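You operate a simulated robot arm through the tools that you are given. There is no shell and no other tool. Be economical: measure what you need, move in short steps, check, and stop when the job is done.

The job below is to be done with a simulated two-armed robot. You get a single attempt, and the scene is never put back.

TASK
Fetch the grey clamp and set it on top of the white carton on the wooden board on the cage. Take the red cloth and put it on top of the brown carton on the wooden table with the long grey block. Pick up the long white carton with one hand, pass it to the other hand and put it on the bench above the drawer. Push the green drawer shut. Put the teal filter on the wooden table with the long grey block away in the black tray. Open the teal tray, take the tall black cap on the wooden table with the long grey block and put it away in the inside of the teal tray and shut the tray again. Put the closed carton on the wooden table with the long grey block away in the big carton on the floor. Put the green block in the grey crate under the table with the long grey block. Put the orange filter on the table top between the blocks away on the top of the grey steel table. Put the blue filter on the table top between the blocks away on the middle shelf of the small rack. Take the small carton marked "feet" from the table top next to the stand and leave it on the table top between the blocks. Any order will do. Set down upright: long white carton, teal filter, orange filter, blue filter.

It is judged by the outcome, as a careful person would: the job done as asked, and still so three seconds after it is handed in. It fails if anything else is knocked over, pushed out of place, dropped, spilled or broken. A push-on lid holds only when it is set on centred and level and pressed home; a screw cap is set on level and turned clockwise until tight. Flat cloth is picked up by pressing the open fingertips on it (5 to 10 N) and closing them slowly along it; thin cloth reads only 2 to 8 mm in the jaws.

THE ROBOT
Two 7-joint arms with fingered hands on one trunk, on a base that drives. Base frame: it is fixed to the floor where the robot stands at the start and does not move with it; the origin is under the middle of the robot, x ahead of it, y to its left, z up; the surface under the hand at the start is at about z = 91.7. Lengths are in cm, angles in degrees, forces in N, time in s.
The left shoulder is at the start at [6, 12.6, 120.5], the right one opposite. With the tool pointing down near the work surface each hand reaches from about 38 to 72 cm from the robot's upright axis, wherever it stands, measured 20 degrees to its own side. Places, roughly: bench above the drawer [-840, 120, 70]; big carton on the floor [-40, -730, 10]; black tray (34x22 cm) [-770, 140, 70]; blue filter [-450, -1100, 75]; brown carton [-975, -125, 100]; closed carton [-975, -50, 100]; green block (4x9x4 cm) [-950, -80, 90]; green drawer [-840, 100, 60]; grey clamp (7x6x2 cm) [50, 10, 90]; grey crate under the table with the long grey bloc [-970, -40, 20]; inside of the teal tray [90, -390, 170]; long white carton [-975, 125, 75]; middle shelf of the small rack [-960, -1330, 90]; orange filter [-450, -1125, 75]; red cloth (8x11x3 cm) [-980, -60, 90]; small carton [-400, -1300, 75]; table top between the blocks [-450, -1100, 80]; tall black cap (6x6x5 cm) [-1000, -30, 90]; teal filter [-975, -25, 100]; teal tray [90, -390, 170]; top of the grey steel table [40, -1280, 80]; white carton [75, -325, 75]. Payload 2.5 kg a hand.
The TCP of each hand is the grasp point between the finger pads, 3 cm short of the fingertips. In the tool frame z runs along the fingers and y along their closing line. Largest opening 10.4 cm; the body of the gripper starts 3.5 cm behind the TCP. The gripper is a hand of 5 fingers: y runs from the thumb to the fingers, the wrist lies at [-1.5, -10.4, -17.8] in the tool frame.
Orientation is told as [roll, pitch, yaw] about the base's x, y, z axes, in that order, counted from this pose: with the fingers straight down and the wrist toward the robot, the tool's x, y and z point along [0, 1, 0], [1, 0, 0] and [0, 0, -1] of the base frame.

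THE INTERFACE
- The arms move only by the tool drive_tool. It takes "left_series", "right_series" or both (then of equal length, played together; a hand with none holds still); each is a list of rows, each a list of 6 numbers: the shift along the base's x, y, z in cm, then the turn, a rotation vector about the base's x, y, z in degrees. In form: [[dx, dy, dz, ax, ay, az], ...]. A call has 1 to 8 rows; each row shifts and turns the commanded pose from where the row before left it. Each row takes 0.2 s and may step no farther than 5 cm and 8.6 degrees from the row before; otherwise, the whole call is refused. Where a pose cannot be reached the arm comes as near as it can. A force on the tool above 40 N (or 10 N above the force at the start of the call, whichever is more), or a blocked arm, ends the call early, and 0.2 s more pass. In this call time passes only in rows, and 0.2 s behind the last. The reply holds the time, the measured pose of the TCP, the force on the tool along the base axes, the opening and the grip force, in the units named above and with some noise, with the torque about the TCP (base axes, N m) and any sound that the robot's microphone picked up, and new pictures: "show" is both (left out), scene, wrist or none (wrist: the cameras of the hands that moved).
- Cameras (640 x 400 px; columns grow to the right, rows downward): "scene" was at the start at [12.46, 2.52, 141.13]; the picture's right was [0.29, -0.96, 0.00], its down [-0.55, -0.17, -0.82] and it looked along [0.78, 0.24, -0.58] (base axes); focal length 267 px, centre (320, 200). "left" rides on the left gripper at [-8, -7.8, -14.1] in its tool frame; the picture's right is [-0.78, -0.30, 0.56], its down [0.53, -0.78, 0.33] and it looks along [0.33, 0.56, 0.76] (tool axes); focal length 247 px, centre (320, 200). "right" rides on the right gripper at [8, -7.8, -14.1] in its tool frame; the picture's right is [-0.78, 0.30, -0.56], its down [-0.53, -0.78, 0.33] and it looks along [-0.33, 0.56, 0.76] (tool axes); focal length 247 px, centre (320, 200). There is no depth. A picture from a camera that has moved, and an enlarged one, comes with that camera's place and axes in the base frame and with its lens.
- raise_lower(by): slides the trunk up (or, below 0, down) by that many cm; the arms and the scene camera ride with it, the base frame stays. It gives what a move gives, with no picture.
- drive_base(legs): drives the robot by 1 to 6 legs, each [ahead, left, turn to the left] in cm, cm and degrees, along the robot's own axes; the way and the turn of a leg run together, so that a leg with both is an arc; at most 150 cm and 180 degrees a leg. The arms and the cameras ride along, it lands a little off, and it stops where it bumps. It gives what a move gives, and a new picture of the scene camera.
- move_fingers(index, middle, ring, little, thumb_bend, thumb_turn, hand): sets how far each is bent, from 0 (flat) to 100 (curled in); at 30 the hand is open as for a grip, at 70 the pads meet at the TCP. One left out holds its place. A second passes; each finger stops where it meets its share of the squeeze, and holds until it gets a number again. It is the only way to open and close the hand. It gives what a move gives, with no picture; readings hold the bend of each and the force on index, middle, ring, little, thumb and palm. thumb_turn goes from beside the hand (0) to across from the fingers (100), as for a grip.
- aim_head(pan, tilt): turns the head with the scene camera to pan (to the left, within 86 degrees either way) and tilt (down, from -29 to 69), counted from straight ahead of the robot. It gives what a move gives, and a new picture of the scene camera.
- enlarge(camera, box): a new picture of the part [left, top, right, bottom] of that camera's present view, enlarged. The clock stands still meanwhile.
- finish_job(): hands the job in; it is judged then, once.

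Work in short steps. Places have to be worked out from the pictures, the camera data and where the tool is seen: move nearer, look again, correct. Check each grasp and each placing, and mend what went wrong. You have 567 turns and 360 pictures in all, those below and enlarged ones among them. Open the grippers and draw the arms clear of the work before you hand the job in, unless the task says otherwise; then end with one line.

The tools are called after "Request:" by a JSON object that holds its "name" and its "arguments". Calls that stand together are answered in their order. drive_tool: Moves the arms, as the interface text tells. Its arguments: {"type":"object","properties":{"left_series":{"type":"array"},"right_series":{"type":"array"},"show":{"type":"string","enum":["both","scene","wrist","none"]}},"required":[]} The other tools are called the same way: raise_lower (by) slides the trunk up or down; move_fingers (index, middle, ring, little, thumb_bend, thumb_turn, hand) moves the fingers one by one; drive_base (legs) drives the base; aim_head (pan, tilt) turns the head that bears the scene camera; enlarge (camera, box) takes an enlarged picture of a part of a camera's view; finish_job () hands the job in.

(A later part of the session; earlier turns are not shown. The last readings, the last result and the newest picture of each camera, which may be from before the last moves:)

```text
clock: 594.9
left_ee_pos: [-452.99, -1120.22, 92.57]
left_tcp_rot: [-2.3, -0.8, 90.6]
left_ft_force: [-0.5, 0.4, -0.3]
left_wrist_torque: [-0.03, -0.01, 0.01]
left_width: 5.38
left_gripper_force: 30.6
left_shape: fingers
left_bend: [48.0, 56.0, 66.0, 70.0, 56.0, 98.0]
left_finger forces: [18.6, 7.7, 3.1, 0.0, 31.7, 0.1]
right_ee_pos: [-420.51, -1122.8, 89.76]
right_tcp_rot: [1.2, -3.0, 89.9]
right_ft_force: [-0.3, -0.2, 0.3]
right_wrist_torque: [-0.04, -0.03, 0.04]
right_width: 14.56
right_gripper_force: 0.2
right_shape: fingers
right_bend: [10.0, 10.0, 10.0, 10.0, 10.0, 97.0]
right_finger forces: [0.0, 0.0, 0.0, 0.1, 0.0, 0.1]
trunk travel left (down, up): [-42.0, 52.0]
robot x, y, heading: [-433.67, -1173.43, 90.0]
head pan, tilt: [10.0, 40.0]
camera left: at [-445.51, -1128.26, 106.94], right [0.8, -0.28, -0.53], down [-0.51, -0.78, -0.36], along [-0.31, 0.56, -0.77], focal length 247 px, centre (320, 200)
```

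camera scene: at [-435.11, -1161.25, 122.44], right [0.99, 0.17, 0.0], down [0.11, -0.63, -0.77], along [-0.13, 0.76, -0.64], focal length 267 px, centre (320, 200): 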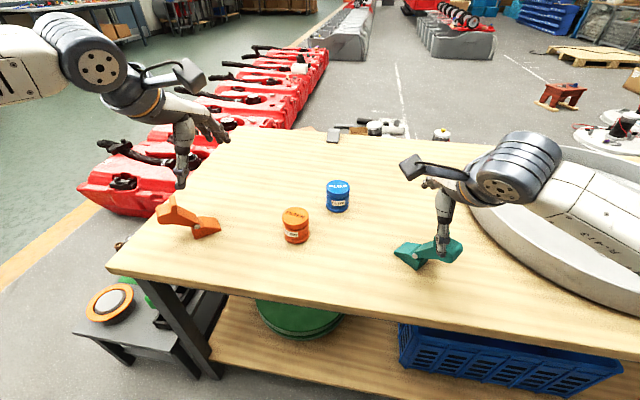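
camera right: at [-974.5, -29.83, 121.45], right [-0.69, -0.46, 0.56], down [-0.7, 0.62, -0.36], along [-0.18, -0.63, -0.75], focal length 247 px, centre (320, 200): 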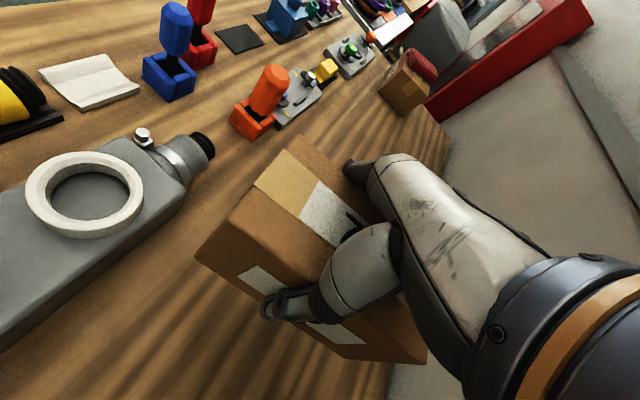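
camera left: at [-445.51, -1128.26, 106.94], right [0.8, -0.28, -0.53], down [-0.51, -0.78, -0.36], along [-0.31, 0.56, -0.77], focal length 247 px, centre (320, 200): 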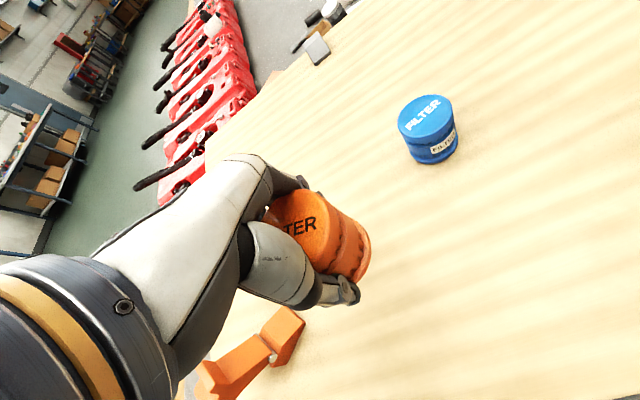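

The orange filter is held. I move it aside, shift the base left 12, and go for the blue one with the right hand.

Request:
{"name": "drive_tool", "arguments": {"left_series": [[-3, 0, 3, 0, 0, 0], [-3, -1, 3, 0, 0, 0], [-3, -1, 0, 0, 0, 0]], "right_series": [[0, 0, 3, -2.9, -1.2, 0], [0, 0, 3, 0, 0, 0], [0, 0, 0, 0, 0, 0]], "show": "none"}}

Request:
{"name": "move_fingers", "arguments": {"hand": "right", "index": 27, "middle": 27, "ring": 27, "little": 27, "thumb_bend": 27}}

Request:
{"name": "drive_base", "arguments": {"legs": [[3, 12, 0]]}}

Request:
{"name": "drive_tool", "arguments": {"right_series": [[-2.4, 3.5, 0, 0, 0, 0], [-2.4, 3.5, 0, 0, 0, 0], [-2.3, 3.6, 0, 0, 0, 0]], "show": "wrist"}}

```text
clock: 595.7
left_ee_pos: [-461.83, -1122.26, 98.51]
left_tcp_rot: [-2.2, -0.9, 90.6]
left_ft_force: [-0.5, 0.2, -0.9]
left_wrist_torque: [-0.02, -0.02, 0.0]
left_width: 5.37
left_gripper_force: 30.2
left_shape: fingers
left_bend: [48.0, 56.0, 66.0, 70.0, 56.0, 98.0]
left_finger forces: [18.4, 7.7, 3.1, 0.0, 31.2, 0.1]
right_ee_pos: [-420.55, -1122.64, 95.75]
right_tcp_rot: [-0.2, 0.0, 90.0]
right_ft_force: [0.3, -0.1, 0.0]
right_wrist_torque: [-0.03, -0.01, 0.02]
right_width: 14.56
right_gripper_force: 0.0
right_shape: fingers
right_bend: [10.0, 10.0, 10.0, 10.0, 10.0, 97.0]
right_finger forces: [0.0, 0.1, 0.0, 0.1, 0.0, 0.0]
trunk travel left (down, up): [-42.0, 52.0]
robot x, y, heading: [-433.82, -1173.68, 89.9]
head pan, tilt: [10.0, 40.0]
```

```text
clock: 596.7
left_ee_pos: [-461.92, -1122.3, 98.29]
left_tcp_rot: [-2.3, -0.8, 90.6]
left_ft_force: [-0.1, -0.3, -0.3]
left_wrist_torque: [0.02, -0.02, 0.0]
left_width: 5.36
left_gripper_force: 29.3
left_shape: fingers
left_bend: [48.0, 56.0, 66.0, 70.0, 56.0, 98.0]
left_finger forces: [18.3, 7.7, 3.2, 0.0, 31.2, 0.0]
right_ee_pos: [-420.43, -1122.71, 95.54]
right_tcp_rot: [-0.1, 0.0, 90.0]
right_ft_force: [-0.3, -0.3, -0.3]
right_wrist_torque: [-0.04, -0.01, 0.01]
right_width: 11.04
right_gripper_force: 0.0
right_shape: fingers
right_bend: [27.0, 27.0, 27.0, 27.0, 27.0, 97.0]
right_finger forces: [0.0, 0.1, 0.0, 0.0, 0.0, 0.0]
trunk travel left (down, up): [-42.0, 52.0]
robot x, y, heading: [-433.68, -1173.53, 90.1]
head pan, tilt: [10.0, 40.0]
```

```text
clock: 598.0
left_ee_pos: [-473.67, -1119.27, 98.45]
left_tcp_rot: [-2.2, -0.9, 90.5]
left_ft_force: [0.2, 0.6, -1.1]
left_wrist_torque: [0.02, -0.01, -0.01]
left_width: 5.33
left_gripper_force: 29.7
left_shape: fingers
left_bend: [48.0, 56.0, 66.0, 70.0, 56.0, 98.0]
left_finger forces: [18.3, 7.8, 3.1, 0.0, 31.2, 0.0]
right_ee_pos: [-432.37, -1119.73, 95.69]
right_tcp_rot: [-0.1, 0.1, 89.9]
right_ft_force: [-0.2, -0.2, 0.5]
right_wrist_torque: [-0.01, -0.02, -0.01]
right_width: 11.05
right_gripper_force: 0.0
right_shape: fingers
right_bend: [27.0, 27.0, 27.0, 27.0, 27.0, 97.0]
right_finger forces: [0.0, 0.1, 0.0, 0.1, 0.1, 0.0]
trunk travel left (down, up): [-42.0, 52.0]
robot x, y, heading: [-445.65, -1170.48, 89.6]
head pan, tilt: [10.0, 40.0]
camera scene: at [-447.02, -1158.3, 122.43], right [0.99, 0.17, 0.0], down [0.11, -0.63, -0.77], along [-0.13, 0.75, -0.64], focal length 267 px, centre (320, 200)
```

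scene: 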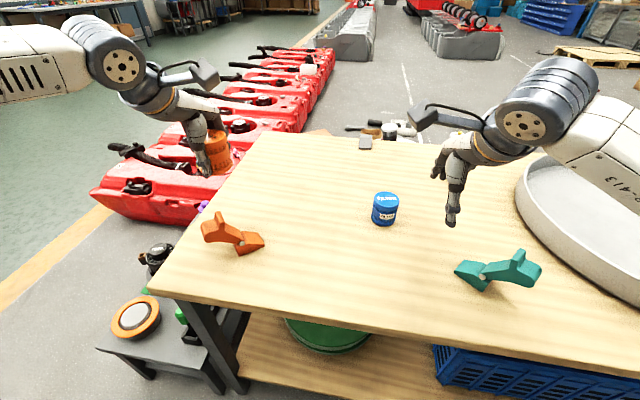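

```text
clock: 598.8
left_ee_pos: [-473.64, -1119.3, 98.52]
left_tcp_rot: [-2.1, -0.8, 90.6]
left_ft_force: [0.1, -0.4, 0.0]
left_wrist_torque: [0.03, 0.01, -0.01]
left_width: 5.37
left_gripper_force: 30.4
left_shape: fingers
left_bend: [48.0, 56.0, 66.0, 70.0, 56.0, 98.0]
left_finger forces: [18.3, 7.7, 3.1, 0.0, 31.2, 0.0]
right_ee_pos: [-439.28, -1109.14, 95.78]
right_tcp_rot: [-0.1, -0.1, 90.1]
right_ft_force: [-0.5, 0.5, -0.2]
right_wrist_torque: [0.03, 0.01, -0.01]
right_width: 11.04
right_gripper_force: 0.0
right_shape: fingers
right_bend: [27.0, 27.0, 27.0, 27.0, 27.0, 97.0]
right_finger forces: [0.0, 0.0, 0.1, 0.0, 0.0, 0.0]
trunk travel left (down, up): [-42.0, 52.0]
robot x, y, heading: [-445.62, -1170.82, 89.9]
head pan, tilt: [10.0, 40.0]
camera right: at [-447.4, -1116.9, 109.75], right [0.78, 0.3, 0.56], down [0.54, -0.78, -0.33], along [0.34, 0.56, -0.76], focal length 247 px, centre (320, 200)
```

right: 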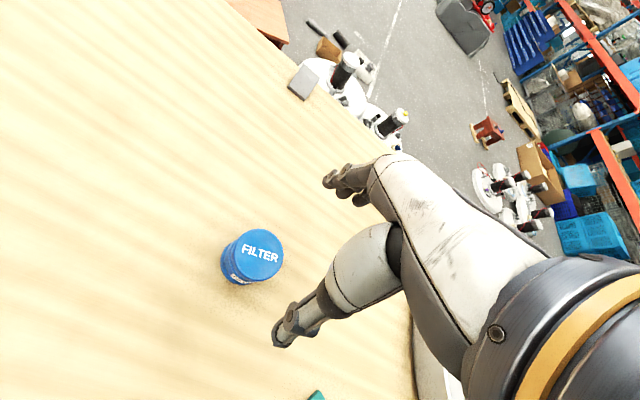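

Small correction and descend on the blue filter.

Request:
{"name": "drive_tool", "arguments": {"right_series": [[-0.7, 0.8, -4.5, 0, 0, 0], [0, 0, -4.5, 0, 0, 0], [0, 0, -4.5, 0, 0, 0], [0, 0, -2.3, 0, 0, 0]], "show": "none"}}

Request:
{"name": "move_fingers", "arguments": {"hand": "right", "index": 70, "middle": 70, "ring": 70, "little": 70, "thumb_bend": 70}}

Request:
{"name": "drive_tool", "arguments": {"right_series": [[0, 0, 2, 0, 0, 0], [0, 0, 4, 0, 0, 0], [0, -1, 4.5, 0, 0, 0], [0, -2, 4, 0, 0, 0], [0, -3, 3, 0, 0, 0]], "show": "wrist"}}

```text
clock: 599.8
left_ee_pos: [-473.67, -1119.31, 98.25]
left_tcp_rot: [-2.2, -0.9, 90.5]
left_ft_force: [-0.4, 0.6, -0.1]
left_wrist_torque: [0.01, 0.0, 0.01]
left_width: 5.38
left_gripper_force: 30.6
left_shape: fingers
left_bend: [48.0, 56.0, 66.0, 70.0, 56.0, 98.0]
left_finger forces: [18.3, 7.6, 3.1, 0.1, 31.1, 0.0]
right_ee_pos: [-440.1, -1108.43, 80.05]
right_tcp_rot: [0.0, -0.1, 90.0]
right_ft_force: [-0.8, -0.3, -0.1]
right_wrist_torque: [0.0, 0.0, 0.06]
right_width: 11.04
right_gripper_force: 0.0
right_shape: fingers
right_bend: [27.0, 27.0, 27.0, 27.0, 27.0, 97.0]
right_finger forces: [0.0, 0.0, 0.1, 0.0, 0.0, 0.0]
trunk travel left (down, up): [-42.0, 52.0]
robot x, y, heading: [-445.55, -1170.79, 89.8]
head pan, tilt: [10.0, 40.0]
```

```text
clock: 600.8
left_ee_pos: [-473.61, -1119.38, 98.44]
left_tcp_rot: [-2.2, -0.9, 90.6]
left_ft_force: [-0.2, 0.0, -0.2]
left_wrist_torque: [-0.02, -0.03, -0.01]
left_width: 5.34
left_gripper_force: 30.3
left_shape: fingers
left_bend: [48.0, 56.0, 66.0, 70.0, 56.0, 98.0]
left_finger forces: [18.2, 7.7, 3.1, 0.0, 31.2, 0.0]
right_ee_pos: [-440.15, -1108.46, 80.03]
right_tcp_rot: [-0.1, -0.2, 90.0]
right_ft_force: [0.3, 2.0, 5.2]
right_wrist_torque: [0.1, -0.07, 0.03]
right_width: 5.18
right_gripper_force: 24.4
right_shape: fingers
right_bend: [52.0, 56.0, 64.0, 70.0, 53.0, 95.0]
right_finger forces: [9.7, 9.5, 4.7, 0.0, 25.4, 0.1]
trunk travel left (down, up): [-42.0, 52.0]
robot x, y, heading: [-445.51, -1170.42, 89.8]
head pan, tilt: [10.0, 40.0]
```

```text
clock: 602.0
left_ee_pos: [-473.76, -1119.27, 98.34]
left_tcp_rot: [-2.3, -0.9, 90.5]
left_ft_force: [0.4, 0.0, -0.8]
left_wrist_torque: [0.0, -0.01, -0.02]
left_width: 5.35
left_gripper_force: 30.0
left_shape: fingers
left_bend: [48.0, 56.0, 66.0, 70.0, 56.0, 98.0]
left_finger forces: [18.3, 7.7, 3.2, 0.0, 31.1, 0.0]
right_ee_pos: [-440.09, -1114.46, 97.36]
right_tcp_rot: [-0.1, 0.0, 89.9]
right_ft_force: [0.2, 0.1, -0.7]
right_wrist_torque: [-0.02, 0.01, 0.03]
right_width: 5.18
right_gripper_force: 23.9
right_shape: fingers
right_bend: [52.0, 57.0, 65.0, 70.0, 53.0, 94.0]
right_finger forces: [9.2, 8.8, 4.7, 0.0, 24.3, 0.1]
trunk travel left (down, up): [-42.0, 52.0]
robot x, y, heading: [-445.56, -1170.79, 90.0]
head pan, tilt: [10.0, 40.0]
camera right: at [-448.22, -1122.07, 111.27], right [0.78, 0.29, 0.56], down [0.53, -0.78, -0.33], along [0.34, 0.56, -0.76], focal length 247 px, centre (320, 200)
```

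right: 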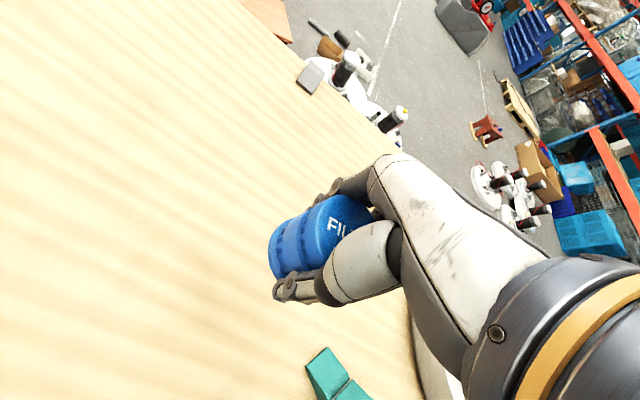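

Both filters are held. I raise the trunk, back off, turn to face +x and look for the way to the grey steel table.

Request:
{"name": "drive_base", "arguments": {"legs": [[-28, 0, 0]]}}

Request:
{"name": "raise_lower", "arguments": {"by": 18}}

Request:
{"name": "drive_base", "arguments": {"legs": [[0, 0, -90], [110, 0, 0]]}}

Request:
{"name": "aim_head", "arguments": {"pan": 0, "tilt": 15}}

```text
clock: 603.9
left_ee_pos: [-473.59, -1146.83, 98.38]
left_tcp_rot: [-2.1, -1.0, 90.3]
left_ft_force: [0.5, 0.0, 0.0]
left_wrist_torque: [0.03, 0.02, -0.01]
left_width: 5.36
left_gripper_force: 30.1
left_shape: fingers
left_bend: [48.0, 56.0, 66.0, 70.0, 56.0, 98.0]
left_finger forces: [18.3, 7.8, 3.1, 0.0, 31.1, 0.1]
right_ee_pos: [-439.96, -1141.99, 97.18]
right_tcp_rot: [-0.1, 0.0, 89.7]
right_ft_force: [1.3, 0.5, -1.5]
right_wrist_torque: [0.0, -0.02, -0.02]
right_width: 5.17
right_gripper_force: 23.6
right_shape: fingers
right_bend: [52.0, 57.0, 65.0, 70.0, 53.0, 94.0]
right_finger forces: [9.2, 8.9, 4.8, 0.0, 24.4, 0.0]
trunk travel left (down, up): [-42.0, 52.0]
robot x, y, heading: [-445.55, -1198.43, 89.3]
head pan, tilt: [10.0, 40.0]
camera scene: at [-447.07, -1185.98, 122.43], right [0.99, 0.17, 0.0], down [0.11, -0.63, -0.77], along [-0.13, 0.76, -0.64], focal length 267 px, centre (320, 200)
```

scene: 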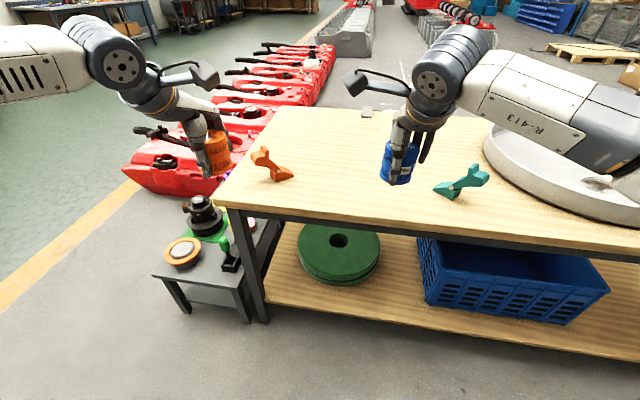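

```text
clock: 605.9
left_ee_pos: [-473.71, -1146.9, 116.43]
left_tcp_rot: [-2.3, -1.0, 90.2]
left_ft_force: [-0.3, -0.6, -0.2]
left_wrist_torque: [0.0, 0.02, 0.0]
left_width: 5.35
left_gripper_force: 30.5
left_shape: fingers
left_bend: [48.0, 56.0, 66.0, 70.0, 56.0, 98.0]
left_finger forces: [18.3, 7.6, 3.1, 0.0, 31.1, 0.1]
right_ee_pos: [-440.0, -1141.93, 115.18]
right_tcp_rot: [-0.1, 0.0, 89.7]
right_ft_force: [-0.7, -0.8, -0.9]
right_wrist_torque: [0.0, -0.05, 0.0]
right_width: 5.18
right_gripper_force: 23.1
right_shape: fingers
right_bend: [52.0, 57.0, 65.0, 70.0, 53.0, 94.0]
right_finger forces: [9.1, 8.7, 4.8, 0.1, 24.2, 0.0]
trunk travel left (down, up): [-60.0, 34.0]
robot x, y, heading: [-445.81, -1198.57, 89.6]
head pan, tilt: [10.0, 40.0]
```

```text
clock: 615.3
left_ee_pos: [-284.31, -1169.86, 116.54]
left_tcp_rot: [-2.2, -0.8, 0.5]
left_ft_force: [-0.3, -0.4, 0.3]
left_wrist_torque: [0.0, -0.01, -0.01]
left_width: 5.34
left_gripper_force: 27.4
left_shape: fingers
left_bend: [48.0, 57.0, 66.0, 70.0, 56.0, 98.0]
left_finger forces: [16.2, 7.6, 3.0, 0.0, 28.2, 0.0]
right_ee_pos: [-279.48, -1203.29, 115.23]
right_tcp_rot: [-0.1, 0.0, -0.2]
right_ft_force: [-0.2, -0.4, -0.7]
right_wrist_torque: [0.03, -0.03, 0.02]
right_width: 5.11
right_gripper_force: 22.8
right_shape: fingers
right_bend: [52.0, 57.0, 65.0, 70.0, 53.0, 94.0]
right_finger forces: [9.0, 8.6, 4.8, 0.1, 23.0, 0.0]
trunk travel left (down, up): [-60.0, 34.0]
robot x, y, heading: [-335.48, -1197.59, 0.1]
head pan, tilt: [10.0, 40.0]
camera scene: at [-323.3, -1196.5, 140.43], right [0.17, -0.99, 0.0], down [-0.63, -0.11, -0.77], along [0.75, 0.13, -0.64], focal length 267 px, centre (320, 200)
```

scene: 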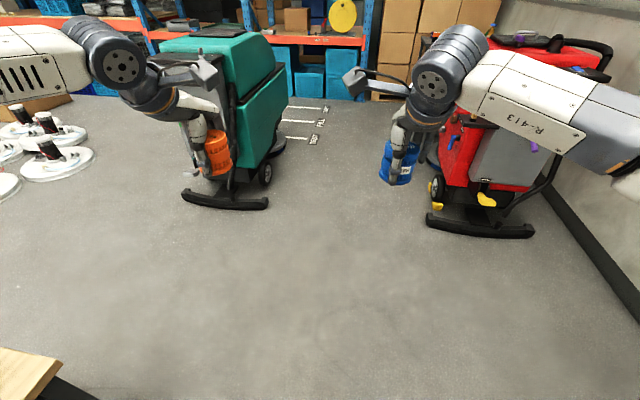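

```text
clock: 616.2
left_ee_pos: [-284.43, -1169.85, 116.41]
left_tcp_rot: [-2.2, -0.9, 0.4]
left_ft_force: [-0.7, 0.1, -0.8]
left_wrist_torque: [0.03, -0.03, -0.03]
left_width: 5.28
left_gripper_force: 27.6
left_shape: fingers
left_bend: [48.0, 57.0, 66.0, 70.0, 56.0, 98.0]
left_finger forces: [16.2, 7.6, 2.9, 0.0, 28.2, 0.0]
right_ee_pos: [-279.49, -1203.36, 115.33]
right_tcp_rot: [-0.2, 0.0, -0.1]
right_ft_force: [0.2, 0.6, -0.7]
right_wrist_torque: [-0.01, 0.03, 0.03]
right_width: 5.14
right_gripper_force: 22.5
right_shape: fingers
right_bend: [52.0, 57.0, 65.0, 70.0, 53.0, 94.0]
right_finger forces: [9.0, 8.5, 4.9, 0.0, 23.0, 0.0]
trunk travel left (down, up): [-60.0, 34.0]
robot x, y, heading: [-335.75, -1197.88, -0.1]
head pan, tilt: [0.0, 15.0]
camera scene: at [-322.35, -1197.97, 144.38], right [0.0, -1.0, 0.0], down [-0.26, 0.0, -0.97], along [0.97, 0.0, -0.26], focal length 267 px, centre (320, 200)
```

scene: 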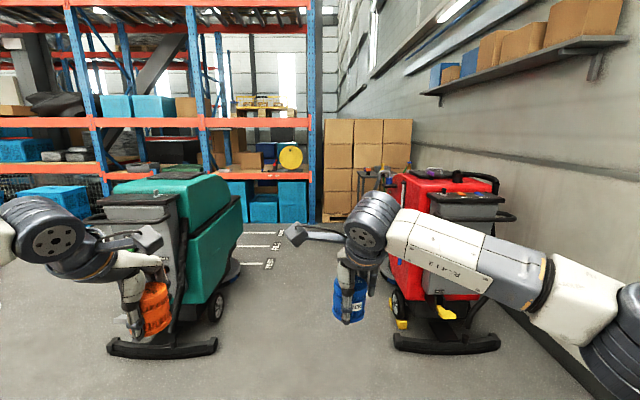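

There's a 120 cm lane between the teal and red machines (centre y≈−1188). I drive through it.

Request:
{"name": "drive_base", "arguments": {"legs": [[120, 9, 0], [150, 0, 0]]}}

Request:
{"name": "aim_head", "arguments": {"pan": -35, "tilt": 25}}

```text
clock: 629.5
left_ee_pos: [-10.81, -1167.65, 116.4]
left_tcp_rot: [-2.2, -0.9, -1.5]
left_ft_force: [0.5, -0.4, -0.2]
left_wrist_torque: [-0.01, -0.01, 0.01]
left_width: 5.32
left_gripper_force: 27.4
left_shape: fingers
left_bend: [48.0, 57.0, 66.0, 70.0, 56.0, 98.0]
left_finger forces: [16.3, 7.6, 2.9, 0.0, 28.0, 0.0]
right_ee_pos: [-7.05, -1201.59, 115.3]
right_tcp_rot: [-0.2, 0.0, -2.1]
right_ft_force: [-0.4, -0.3, 0.1]
right_wrist_torque: [0.0, 0.02, 0.0]
right_width: 5.1
right_gripper_force: 23.4
right_shape: fingers
right_bend: [52.0, 57.0, 65.0, 70.0, 53.0, 94.0]
right_finger forces: [9.1, 8.5, 5.0, 0.1, 22.9, 0.0]
trunk travel left (down, up): [-60.0, 34.0]
robot x, y, heading: [-63.2, -1194.09, -2.3]
head pan, tilt: [0.0, 15.0]
camera scene: at [-49.74, -1194.66, 144.38], right [-0.04, -1.0, 0.0], down [-0.26, 0.01, -0.97], along [0.97, -0.04, -0.26], focal length 267 px, centre (320, 200)
```

scene: 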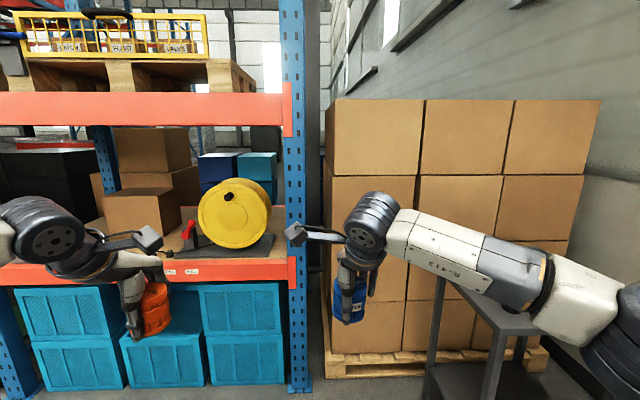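

```text
clock: 630.5
left_ee_pos: [-10.89, -1167.82, 116.47]
left_tcp_rot: [-2.1, -0.8, -1.5]
left_ft_force: [0.3, 1.0, -1.0]
left_wrist_torque: [0.0, 0.0, 0.02]
left_width: 5.29
left_gripper_force: 27.6
left_shape: fingers
left_bend: [48.0, 57.0, 66.0, 70.0, 56.0, 98.0]
left_finger forces: [16.3, 7.6, 2.9, 0.1, 28.0, 0.0]
right_ee_pos: [-7.13, -1201.45, 115.35]
right_tcp_rot: [-0.2, 0.0, -2.2]
right_ft_force: [0.5, 1.0, -0.2]
right_wrist_torque: [0.0, -0.01, 0.04]
right_width: 5.08
right_gripper_force: 22.6
right_shape: fingers
right_bend: [52.0, 57.0, 65.0, 70.0, 53.0, 94.0]
right_finger forces: [9.1, 8.5, 5.0, 0.0, 22.9, 0.0]
trunk travel left (down, up): [-60.0, 34.0]
robot x, y, heading: [-62.88, -1193.74, -2.1]
head pan, tilt: [-35.0, 25.0]
camera scene: at [-51.74, -1199.87, 142.76], right [-0.6, -0.8, 0.0], down [-0.34, 0.25, -0.91], along [0.72, -0.55, -0.42], focal length 267 px, centre (320, 200)
```

scene: 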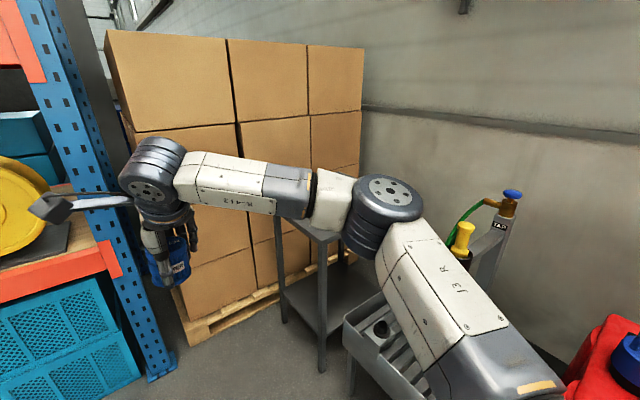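

The grey table top is around x 23..52, y −1257..−1300. I turn to face −y (north of it) to approach with the left hand.

Request:
{"name": "drive_base", "arguments": {"legs": [[0, 12, 0], [0, 0, -88]]}}

Request:
{"name": "aim_head", "arguments": {"pan": 45, "tilt": 25}}

```text
clock: 635.5
left_ee_pos: [-34.3, -1233.38, 116.37]
left_tcp_rot: [-2.2, -0.9, -89.3]
left_ft_force: [0.2, -1.1, -0.5]
left_wrist_torque: [-0.02, -0.01, -0.01]
left_width: 5.26
left_gripper_force: 26.2
left_shape: fingers
left_bend: [49.0, 57.0, 66.0, 70.0, 56.0, 98.0]
left_finger forces: [15.2, 7.5, 2.9, 0.1, 26.2, 0.0]
right_ee_pos: [-67.92, -1238.43, 115.26]
right_tcp_rot: [0.0, 0.1, -90.0]
right_ft_force: [0.4, -0.4, -0.8]
right_wrist_torque: [0.01, -0.04, -0.02]
right_width: 5.08
right_gripper_force: 22.6
right_shape: fingers
right_bend: [53.0, 57.0, 65.0, 70.0, 53.0, 95.0]
right_finger forces: [9.0, 8.3, 5.1, 0.0, 21.7, 0.1]
trunk travel left (down, up): [-60.0, 34.0]
robot x, y, heading: [-62.74, -1181.8, -90.0]
head pan, tilt: [-35.0, 25.0]
camera scene: at [-67.9, -1193.72, 142.76], right [-0.82, 0.57, 0.0], down [0.24, 0.35, -0.91], along [-0.52, -0.74, -0.42], focal length 267 px, centre (320, 200)
```

scene: 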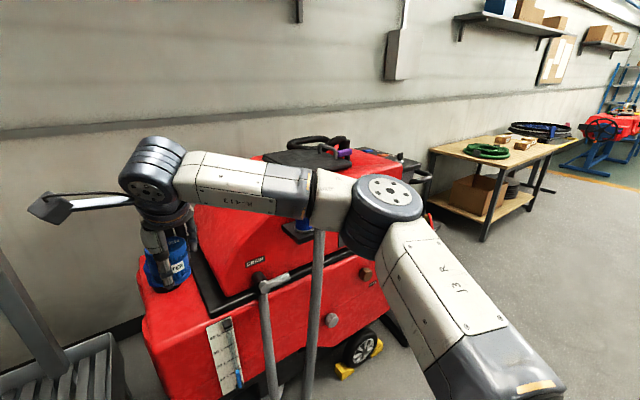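

```text
clock: 637.0
left_ee_pos: [-34.45, -1233.41, 116.31]
left_tcp_rot: [-2.2, -0.9, -89.3]
left_ft_force: [-0.6, -0.9, -0.6]
left_wrist_torque: [0.0, 0.0, -0.02]
left_width: 5.26
left_gripper_force: 26.1
left_shape: fingers
left_bend: [49.0, 57.0, 66.0, 70.0, 56.0, 98.0]
left_finger forces: [15.2, 7.5, 3.0, 0.0, 26.2, 0.0]
right_ee_pos: [-68.06, -1238.47, 115.26]
right_tcp_rot: [-0.1, 0.1, -89.9]
right_ft_force: [-0.8, 0.2, 0.4]
right_wrist_torque: [0.0, -0.03, 0.0]
right_width: 5.06
right_gripper_force: 22.4
right_shape: fingers
right_bend: [53.0, 57.0, 65.0, 70.0, 53.0, 95.0]
right_finger forces: [9.0, 8.4, 5.2, 0.0, 21.7, 0.0]
trunk travel left (down, up): [-60.0, 34.0]
robot x, y, heading: [-62.94, -1182.22, -90.3]
head pan, tilt: [45.0, 25.0]
camera scene: at [-56.1, -1192.69, 142.76], right [-0.71, -0.71, 0.0], down [-0.3, 0.3, -0.91], along [0.64, -0.64, -0.42], focal length 267 px, centre (320, 200)
```

scene: 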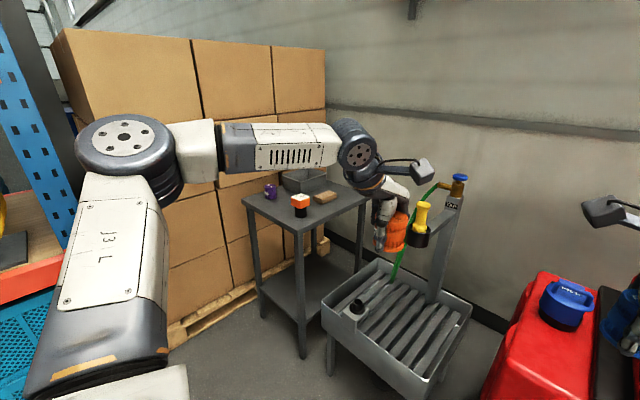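

The table carries several small items; a free spot is near [48,−1279]. I move in stepwise: left, ahead, left, keeping the left elbow clear of the stacked boxes.

Request:
{"name": "drive_base", "arguments": {"legs": [[0, 42, 0], [22, 0, 0], [0, 38, 0]]}}

Request:
{"name": "aim_head", "arguments": {"pan": 15, "tilt": 40}}

```text
clock: 642.9
left_ee_pos: [45.87, -1255.32, 116.34]
left_tcp_rot: [-2.2, -1.0, -89.0]
left_ft_force: [0.0, 0.5, -0.2]
left_wrist_torque: [0.02, 0.04, 0.0]
left_width: 5.27
left_gripper_force: 26.1
left_shape: fingers
left_bend: [49.0, 57.0, 66.0, 70.0, 56.0, 98.0]
left_finger forces: [15.4, 7.5, 2.8, 0.1, 26.3, 0.0]
right_ee_pos: [12.36, -1260.56, 115.27]
right_tcp_rot: [-0.1, 0.0, -89.6]
right_ft_force: [-0.2, 0.3, -0.4]
right_wrist_torque: [-0.04, -0.02, -0.01]
right_width: 5.09
right_gripper_force: 22.0
right_shape: fingers
right_bend: [53.0, 57.0, 65.0, 70.0, 53.0, 94.0]
right_finger forces: [8.8, 8.3, 5.3, 0.0, 21.7, 0.0]
trunk travel left (down, up): [-60.0, 34.0]
robot x, y, heading: [17.59, -1204.4, -89.9]
head pan, tilt: [45.0, 25.0]
camera scene: at [24.03, -1214.79, 142.76], right [-0.7, -0.71, 0.0], down [-0.3, 0.3, -0.91], along [0.64, -0.64, -0.42], focal length 267 px, centre (320, 200)
```

scene: 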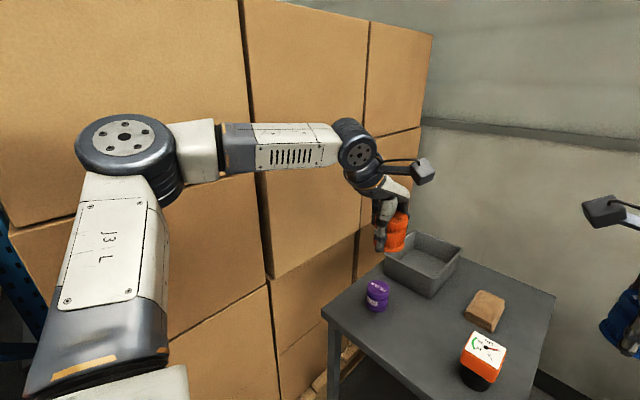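

```text
clock: 643.8
left_ee_pos: [45.7, -1255.42, 116.41]
left_tcp_rot: [-2.2, -0.8, -89.1]
left_ft_force: [-0.5, -0.4, 0.0]
left_wrist_torque: [0.01, -0.03, -0.02]
left_width: 5.27
left_gripper_force: 26.4
left_shape: fingers
left_bend: [49.0, 57.0, 66.0, 70.0, 56.0, 98.0]
left_finger forces: [15.3, 7.5, 2.9, 0.0, 26.1, 0.0]
right_ee_pos: [12.34, -1260.63, 115.31]
right_tcp_rot: [0.0, 0.1, -89.7]
right_ft_force: [0.1, 0.4, -0.4]
right_wrist_torque: [0.01, -0.01, -0.03]
right_width: 5.08
right_gripper_force: 22.3
right_shape: fingers
right_bend: [53.0, 57.0, 65.0, 70.0, 53.0, 94.0]
right_finger forces: [8.9, 8.3, 5.2, 0.1, 21.7, 0.0]
trunk travel left (down, up): [-60.0, 34.0]
robot x, y, heading: [17.17, -1204.26, -89.7]
head pan, tilt: [15.0, 40.0]
camera scene: at [19.68, -1216.5, 140.43], right [-0.96, -0.26, 0.0], down [-0.17, 0.62, -0.77], along [0.2, -0.74, -0.64], focal length 267 px, centre (320, 200)
```

scene: 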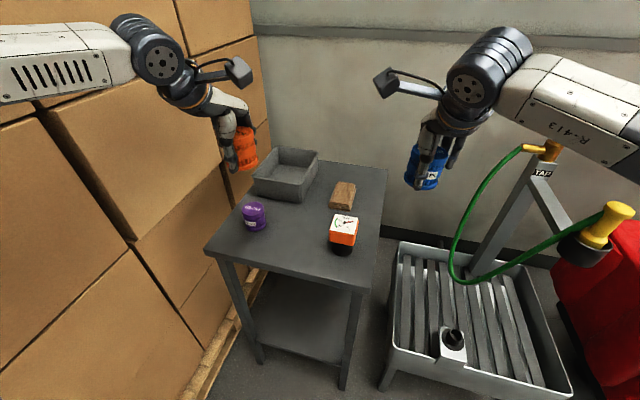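

Free spot at about [40.5,−1270.5] between the jar, gauge and tray. I move 8 ahead, lower the trunk 10, and hover there with the orange filter.

Request:
{"name": "drive_base", "arguments": {"legs": [[8, 0, 0]]}}

Request:
{"name": "raise_lower", "arguments": {"by": -10}}

Request:
{"name": "drive_tool", "arguments": {"left_series": [[-1.8, -2.4, -2, 0, 0, 0], [-1.8, -2.4, -3, 0, 0, 0], [-1.8, -2.4, -3, 0, 0, 0], [0, 0, -3, 0, 0, 0]], "show": "both"}}

```text
clock: 644.9
left_ee_pos: [45.88, -1263.44, 116.44]
left_tcp_rot: [-2.2, -1.0, -89.1]
left_ft_force: [-0.3, 0.0, -0.5]
left_wrist_torque: [0.01, 0.01, -0.01]
left_width: 5.22
left_gripper_force: 25.7
left_shape: fingers
left_bend: [49.0, 57.0, 66.0, 70.0, 56.0, 98.0]
left_finger forces: [15.2, 7.5, 2.9, 0.0, 26.1, 0.0]
right_ee_pos: [12.37, -1268.54, 115.09]
right_tcp_rot: [0.1, 0.0, -89.6]
right_ft_force: [1.3, -0.1, -1.7]
right_wrist_torque: [0.02, 0.0, -0.01]
right_width: 5.08
right_gripper_force: 22.1
right_shape: fingers
right_bend: [53.0, 57.0, 65.0, 70.0, 53.0, 94.0]
right_finger forces: [9.1, 8.3, 5.3, 0.0, 21.7, 0.0]
trunk travel left (down, up): [-60.0, 34.0]
robot x, y, heading: [17.33, -1211.93, -89.9]
head pan, tilt: [15.0, 40.0]
camera scene: at [19.71, -1224.55, 140.42], right [-0.96, -0.26, 0.0], down [-0.17, 0.62, -0.77], along [0.2, -0.74, -0.64], focal length 267 px, centre (320, 200)
```

scene: 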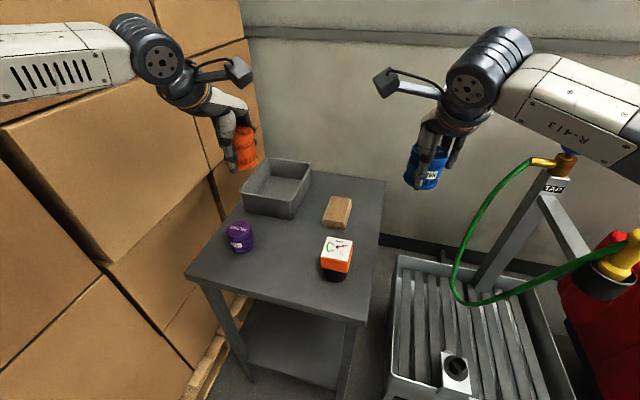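

```text
clock: 646.2
left_ee_pos: [45.91, -1263.44, 106.41]
left_tcp_rot: [-2.2, -0.8, -89.1]
left_ft_force: [-0.4, 0.7, -1.3]
left_wrist_torque: [0.03, -0.02, 0.0]
left_width: 5.25
left_gripper_force: 25.3
left_shape: fingers
left_bend: [49.0, 57.0, 66.0, 70.0, 56.0, 98.0]
left_finger forces: [15.2, 7.4, 2.9, 0.0, 26.2, 0.1]
right_ee_pos: [12.3, -1268.55, 105.34]
right_tcp_rot: [-0.1, 0.0, -89.6]
right_ft_force: [0.4, -0.3, -0.4]
right_wrist_torque: [0.02, -0.02, -0.02]
right_width: 5.05
right_gripper_force: 22.0
right_shape: fingers
right_bend: [53.0, 57.0, 65.0, 70.0, 53.0, 94.0]
right_finger forces: [8.9, 8.2, 5.3, 0.0, 21.7, 0.0]
trunk travel left (down, up): [-50.0, 44.0]
robot x, y, heading: [17.54, -1212.49, -89.6]
head pan, tilt: [15.0, 40.0]
```

```text
clock: 647.2
left_ee_pos: [40.31, -1270.45, 95.41]
left_tcp_rot: [-2.1, -0.9, -89.0]
left_ft_force: [0.0, 0.8, -0.6]
left_wrist_torque: [0.01, -0.01, 0.0]
left_width: 5.26
left_gripper_force: 25.5
left_shape: fingers
left_bend: [49.0, 57.0, 66.0, 70.0, 56.0, 98.0]
left_finger forces: [15.3, 7.5, 2.7, 0.0, 26.1, 0.0]
right_ee_pos: [12.43, -1268.53, 105.36]
right_tcp_rot: [-0.2, 0.0, -89.6]
right_ft_force: [-0.5, 0.0, -0.5]
right_wrist_torque: [0.03, 0.02, -0.02]
right_width: 5.08
right_gripper_force: 21.6
right_shape: fingers
right_bend: [53.0, 57.0, 65.0, 70.0, 53.0, 94.0]
right_finger forces: [9.0, 8.3, 5.4, 0.0, 21.7, 0.1]
trunk travel left (down, up): [-50.0, 44.0]
robot x, y, heading: [17.2, -1212.3, -89.7]
head pan, tilt: [15.0, 40.0]
camera scene: at [19.72, -1224.47, 130.43], right [-0.96, -0.26, 0.0], down [-0.17, 0.62, -0.77], along [0.2, -0.74, -0.64], focal length 267 px, centre (320, 200)
camera left: at [32.78, -1262.78, 109.84], right [-0.8, 0.27, -0.53], down [0.51, 0.78, -0.36], along [0.31, -0.56, -0.76], focal length 247 px, centre (320, 200)
```

scene: 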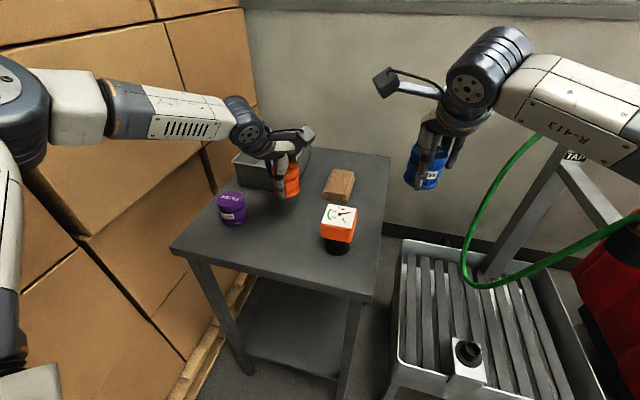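
left: 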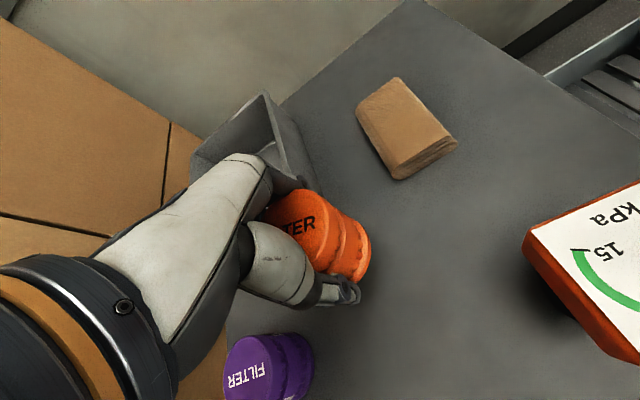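

The landing spot is open. I lower slowly to contact.

Request:
{"name": "drive_tool", "arguments": {"left_series": [[0, 0, -4, 0, 0, 0], [0, 0, -3, 0, 0, 0], [0, 0, -1.5, 0, 0, 0], [0, 0, -0.8, 0, 0, 0], [0, 0, -0.8, 0, 0, 0]], "show": "none"}}

Request:
{"name": "drive_tool", "arguments": {"left_series": [[0, 0, -0.6, 0, 0, 0], [0, 0, -0.5, 0, 0, 0], [0, 0, -0.5, 0, 0, 0]], "show": "wrist"}}

```text
clock: 648.0
left_ee_pos: [40.34, -1271.3, 88.5]
left_tcp_rot: [-2.7, -2.9, -89.0]
left_ft_force: [-0.2, 3.1, 18.4]
left_wrist_torque: [0.22, -0.33, 0.05]
left_width: 5.29
left_gripper_force: 30.8
left_shape: fingers
left_bend: [50.0, 58.0, 67.0, 70.0, 56.0, 98.0]
left_finger forces: [16.3, 8.6, 5.0, 0.0, 31.2, 0.0]
right_ee_pos: [12.32, -1268.41, 105.31]
right_tcp_rot: [-0.2, -0.1, -89.7]
right_ft_force: [0.8, -0.2, 0.5]
right_wrist_torque: [-0.01, 0.01, -0.02]
right_width: 5.06
right_gripper_force: 21.6
right_shape: fingers
right_bend: [53.0, 57.0, 65.0, 70.0, 53.0, 94.0]
right_finger forces: [9.0, 8.3, 5.4, 0.0, 21.7, 0.1]
trunk travel left (down, up): [-50.0, 44.0]
robot x, y, heading: [17.28, -1212.25, -89.7]
head pan, tilt: [15.0, 40.0]
stopped in row 4 (left hand): the force on the tool passed its limit at 47 N (the readings are from after the stop); the commanded pose is now the measured one
```

```text
clock: 648.5
left_ee_pos: [40.09, -1271.61, 88.52]
left_tcp_rot: [-3.1, -4.0, -89.1]
left_ft_force: [-1.5, 6.8, 15.2]
left_wrist_torque: [0.2, -0.41, 0.01]
left_width: 5.26
left_gripper_force: 35.5
left_shape: fingers
left_bend: [50.0, 59.0, 67.0, 70.0, 56.0, 98.0]
left_finger forces: [16.7, 17.7, 4.7, 0.0, 32.1, 0.0]
right_ee_pos: [12.33, -1268.33, 105.38]
right_tcp_rot: [0.0, -0.3, -89.6]
right_ft_force: [0.5, -0.3, -0.8]
right_wrist_torque: [-0.01, 0.01, 0.01]
right_width: 5.06
right_gripper_force: 22.8
right_shape: fingers
right_bend: [53.0, 57.0, 65.0, 70.0, 53.0, 94.0]
right_finger forces: [8.9, 8.3, 5.3, 0.0, 21.7, 0.0]
trunk travel left (down, up): [-50.0, 44.0]
robot x, y, heading: [17.44, -1212.4, -89.6]
head pan, tilt: [15.0, 40.0]
stopped in row 2 (left hand): the force on the tool passed its limit at 42 N (the readings are from after the stop); the commanded pose is now the measured one
camera left: at [32.83, -1263.05, 102.65], right [-0.81, 0.25, -0.53], down [0.5, 0.76, -0.41], along [0.3, -0.6, -0.74], focal length 247 px, centre (320, 200)
```

left: 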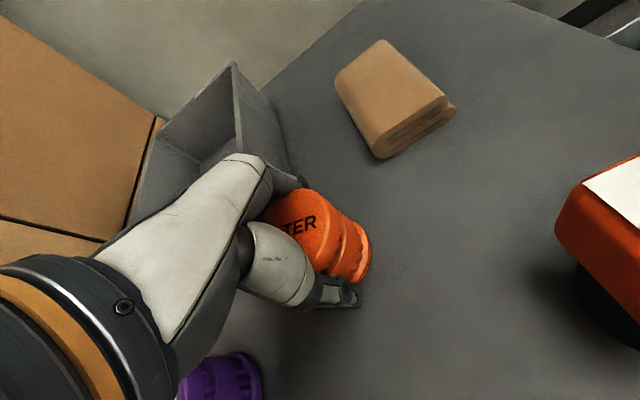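

Contact at TCP z 88.5 (table ≈84.6). The press tilted the hand ~3°, so I ease up, level it, and touch down gently again.

Request:
{"name": "drive_tool", "arguments": {"left_series": [[0, 0.6, 1.2, 3.1, -0.9, 0], [0, 0, 0, 0, 0, 0], [0, 0, -0.4, 0, 0, 0], [0, 0, -0.4, 0, 0, 0]], "show": "none"}}

```text
clock: 649.5
left_ee_pos: [40.47, -1271.11, 88.71]
left_tcp_rot: [-2.1, -0.5, -88.9]
left_ft_force: [-1.0, 2.2, 7.3]
left_wrist_torque: [-0.09, -0.01, 0.01]
left_width: 5.28
left_gripper_force: 29.0
left_shape: fingers
left_bend: [50.0, 58.0, 67.0, 70.0, 56.0, 98.0]
left_finger forces: [17.2, 7.9, 3.2, 0.0, 29.9, 0.1]
right_ee_pos: [12.33, -1268.51, 105.45]
right_tcp_rot: [0.0, -0.2, -89.6]
right_ft_force: [0.0, 0.9, -0.7]
right_wrist_torque: [0.02, 0.0, -0.03]
right_width: 5.04
right_gripper_force: 22.1
right_shape: fingers
right_bend: [53.0, 57.0, 65.0, 70.0, 53.0, 94.0]
right_finger forces: [9.0, 8.2, 5.3, 0.0, 21.7, 0.0]
trunk travel left (down, up): [-50.0, 44.0]
robot x, y, heading: [17.47, -1212.36, -89.7]
head pan, tilt: [15.0, 40.0]
```

Level with a light 7 N touch. I release and withdraw up.

Request:
{"name": "move_fingers", "arguments": {"hand": "left", "index": 35, "middle": 35, "ring": 35, "little": 35, "thumb_bend": 32}}

Request:
{"name": "drive_tool", "arguments": {"left_series": [[0, 0, 2, 0, 0, 0], [0, 0, 3, 0, 0, 0], [0, 0, 4, 0, 0, 0], [0, 0, 4, 0, 0, 0], [0, 2, 3, 0, 0, 0], [0, 3, 3, 0, 0, 0]], "show": "both"}}

```text
clock: 650.5
left_ee_pos: [40.31, -1270.86, 88.34]
left_tcp_rot: [-1.9, -0.2, -89.1]
left_ft_force: [-4.8, 8.1, -3.6]
left_wrist_torque: [0.18, -0.02, -0.09]
left_width: 9.47
left_gripper_force: 6.1
left_shape: fingers
left_bend: [35.0, 36.0, 40.0, 35.0, 32.0, 96.0]
left_finger forces: [0.0, 5.2, 5.9, 0.4, 0.0, 0.1]
right_ee_pos: [12.37, -1268.38, 105.36]
right_tcp_rot: [0.0, 0.0, -89.6]
right_ft_force: [0.2, 0.3, -0.1]
right_wrist_torque: [0.0, 0.02, -0.01]
right_width: 5.06
right_gripper_force: 22.0
right_shape: fingers
right_bend: [53.0, 57.0, 65.0, 70.0, 53.0, 94.0]
right_finger forces: [9.0, 8.2, 5.3, 0.1, 21.7, 0.0]
trunk travel left (down, up): [-50.0, 44.0]
robot x, y, heading: [17.5, -1211.87, -89.6]
head pan, tilt: [15.0, 40.0]
```

```text
clock: 652.0
left_ee_pos: [40.14, -1265.85, 107.56]
left_tcp_rot: [-1.9, -0.3, -89.0]
left_ft_force: [0.3, 0.2, -0.4]
left_wrist_torque: [-0.01, 0.01, -0.01]
left_width: 9.44
left_gripper_force: 0.0
left_shape: fingers
left_bend: [35.0, 35.0, 35.0, 35.0, 32.0, 96.0]
left_finger forces: [0.1, 0.0, 0.1, 0.1, 0.0, 0.1]
right_ee_pos: [12.41, -1268.43, 105.33]
right_tcp_rot: [-0.1, -0.1, -89.6]
right_ft_force: [0.2, -0.4, -0.3]
right_wrist_torque: [0.01, -0.01, 0.0]
right_width: 5.05
right_gripper_force: 22.4
right_shape: fingers
right_bend: [53.0, 57.0, 65.0, 70.0, 53.0, 94.0]
right_finger forces: [9.0, 8.4, 5.4, 0.1, 21.8, 0.0]
trunk travel left (down, up): [-50.0, 44.0]
robot x, y, heading: [17.08, -1212.32, -89.6]
head pan, tilt: [15.0, 40.0]
camera scene: at [19.72, -1224.39, 130.43], right [-0.96, -0.26, 0.0], down [-0.17, 0.62, -0.77], along [0.2, -0.74, -0.64], focal length 267 px, centre (320, 200)
camera left: at [32.48, -1258.24, 122.02], right [-0.8, 0.28, -0.53], down [0.51, 0.78, -0.35], along [0.32, -0.55, -0.77], focal length 247 px, centre (320, 200)
```

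scene: 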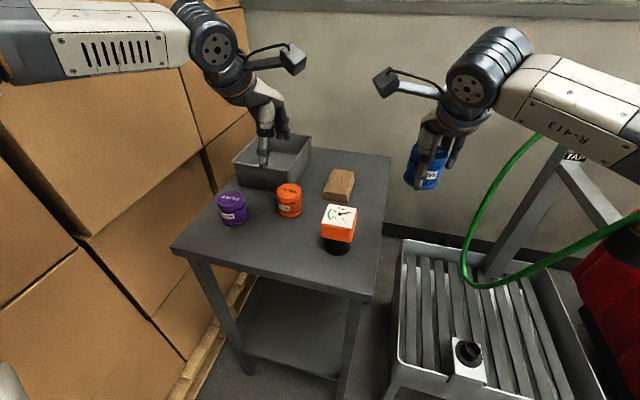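
left: 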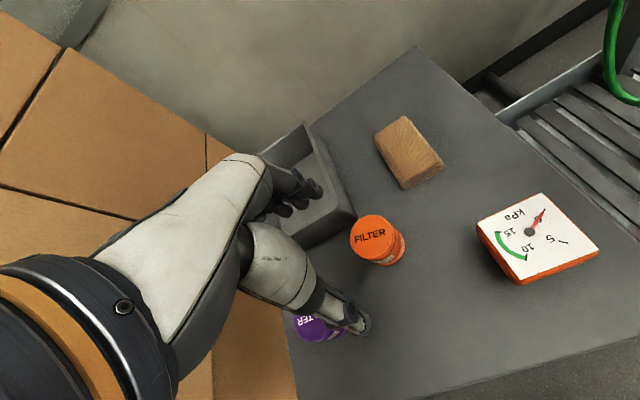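

The orange filter stands upright on the grey table. Next, the small "feet" carton: I back out, go west through the lane and face its table.

Request:
{"name": "drive_base", "arguments": {"legs": [[-28, 0, 0], [0, -80, 0], [0, 0, -90]]}}

Request:
{"name": "raise_lower", "arguments": {"by": 10}}

Request:
{"name": "aim_head", "arguments": {"pan": 0, "tilt": 20}}

```text
clock: 661.5
left_ee_pos: [-115.21, -1208.09, 107.49]
left_tcp_rot: [-1.9, -0.3, -178.4]
left_ft_force: [0.5, 0.0, 0.0]
left_wrist_torque: [0.01, -0.04, -0.02]
left_width: 9.44
left_gripper_force: 0.1
left_shape: fingers
left_bend: [35.0, 35.0, 35.0, 35.0, 32.0, 96.0]
left_finger forces: [0.0, 0.0, 0.0, 0.0, 0.0, 0.1]
right_ee_pos: [-118.0, -1180.23, 105.28]
right_tcp_rot: [-0.1, -0.1, -178.9]
right_ft_force: [0.4, 0.2, -0.1]
right_wrist_torque: [0.01, 0.03, 0.02]
right_width: 5.03
right_gripper_force: 21.8
right_shape: fingers
right_bend: [53.0, 57.0, 66.0, 70.0, 54.0, 95.0]
right_finger forces: [8.8, 8.0, 5.5, 0.0, 20.5, 0.1]
trunk travel left (down, up): [-50.0, 44.0]
robot x, y, heading: [-61.74, -1184.81, -179.3]
head pan, tilt: [15.0, 40.0]
camera scene: at [-73.77, -1187.19, 130.43], right [-0.27, 0.96, 0.0], down [0.62, 0.18, -0.77], along [-0.74, -0.21, -0.64], focal length 267 px, centre (320, 200)
```

scene: 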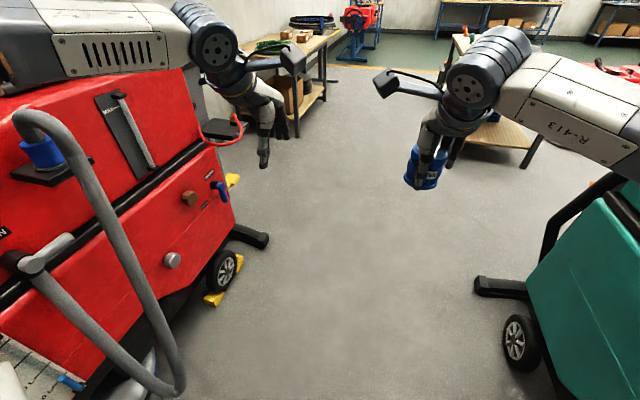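

```text
clock: 662.9
left_ee_pos: [-115.21, -1208.18, 117.57]
left_tcp_rot: [-1.9, -0.3, -178.4]
left_ft_force: [-0.8, -0.5, 1.0]
left_wrist_torque: [0.02, -0.02, 0.02]
left_width: 9.44
left_gripper_force: 0.0
left_shape: fingers
left_bend: [35.0, 35.0, 35.0, 35.0, 32.0, 96.0]
left_finger forces: [0.0, 0.0, 0.0, 0.0, 0.0, 0.1]
right_ee_pos: [-118.14, -1180.31, 115.26]
right_tcp_rot: [-0.1, 0.0, -179.0]
right_ft_force: [0.0, 0.1, -0.7]
right_wrist_torque: [-0.01, -0.01, 0.01]
right_width: 5.02
right_gripper_force: 21.8
right_shape: fingers
right_bend: [53.0, 57.0, 66.0, 70.0, 54.0, 95.0]
right_finger forces: [8.8, 8.0, 5.5, 0.1, 20.6, 0.1]
trunk travel left (down, up): [-60.0, 34.0]
robot x, y, heading: [-61.93, -1184.77, -179.1]
head pan, tilt: [15.0, 40.0]
```

```text
clock: 663.7
left_ee_pos: [-115.16, -1208.03, 117.53]
left_tcp_rot: [-1.9, -0.3, -178.4]
left_ft_force: [0.0, -0.3, 0.7]
left_wrist_torque: [0.03, -0.03, -0.01]
left_width: 9.44
left_gripper_force: 0.0
left_shape: fingers
left_bend: [35.0, 35.0, 35.0, 35.0, 32.0, 96.0]
left_finger forces: [0.0, 0.0, 0.0, 0.0, 0.1, 0.1]
right_ee_pos: [-118.03, -1180.34, 115.27]
right_tcp_rot: [-0.1, -0.1, -179.0]
right_ft_force: [-0.2, -0.1, -0.8]
right_wrist_torque: [-0.02, 0.02, -0.01]
right_width: 5.02
right_gripper_force: 21.4
right_shape: fingers
right_bend: [53.0, 57.0, 66.0, 70.0, 54.0, 95.0]
right_finger forces: [8.7, 8.0, 5.5, 0.0, 20.6, 0.0]
trunk travel left (down, up): [-60.0, 34.0]
robot x, y, heading: [-61.58, -1184.31, -179.1]
head pan, tilt: [0.0, 20.0]
camera scene: at [-74.91, -1185.02, 143.56], right [-0.02, 1.0, 0.0], down [0.34, 0.01, -0.94], along [-0.94, -0.02, -0.34], focal length 267 px, centre (320, 200)
```

scene: 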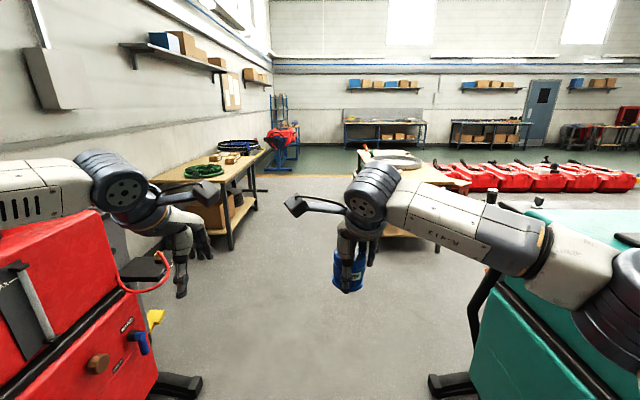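

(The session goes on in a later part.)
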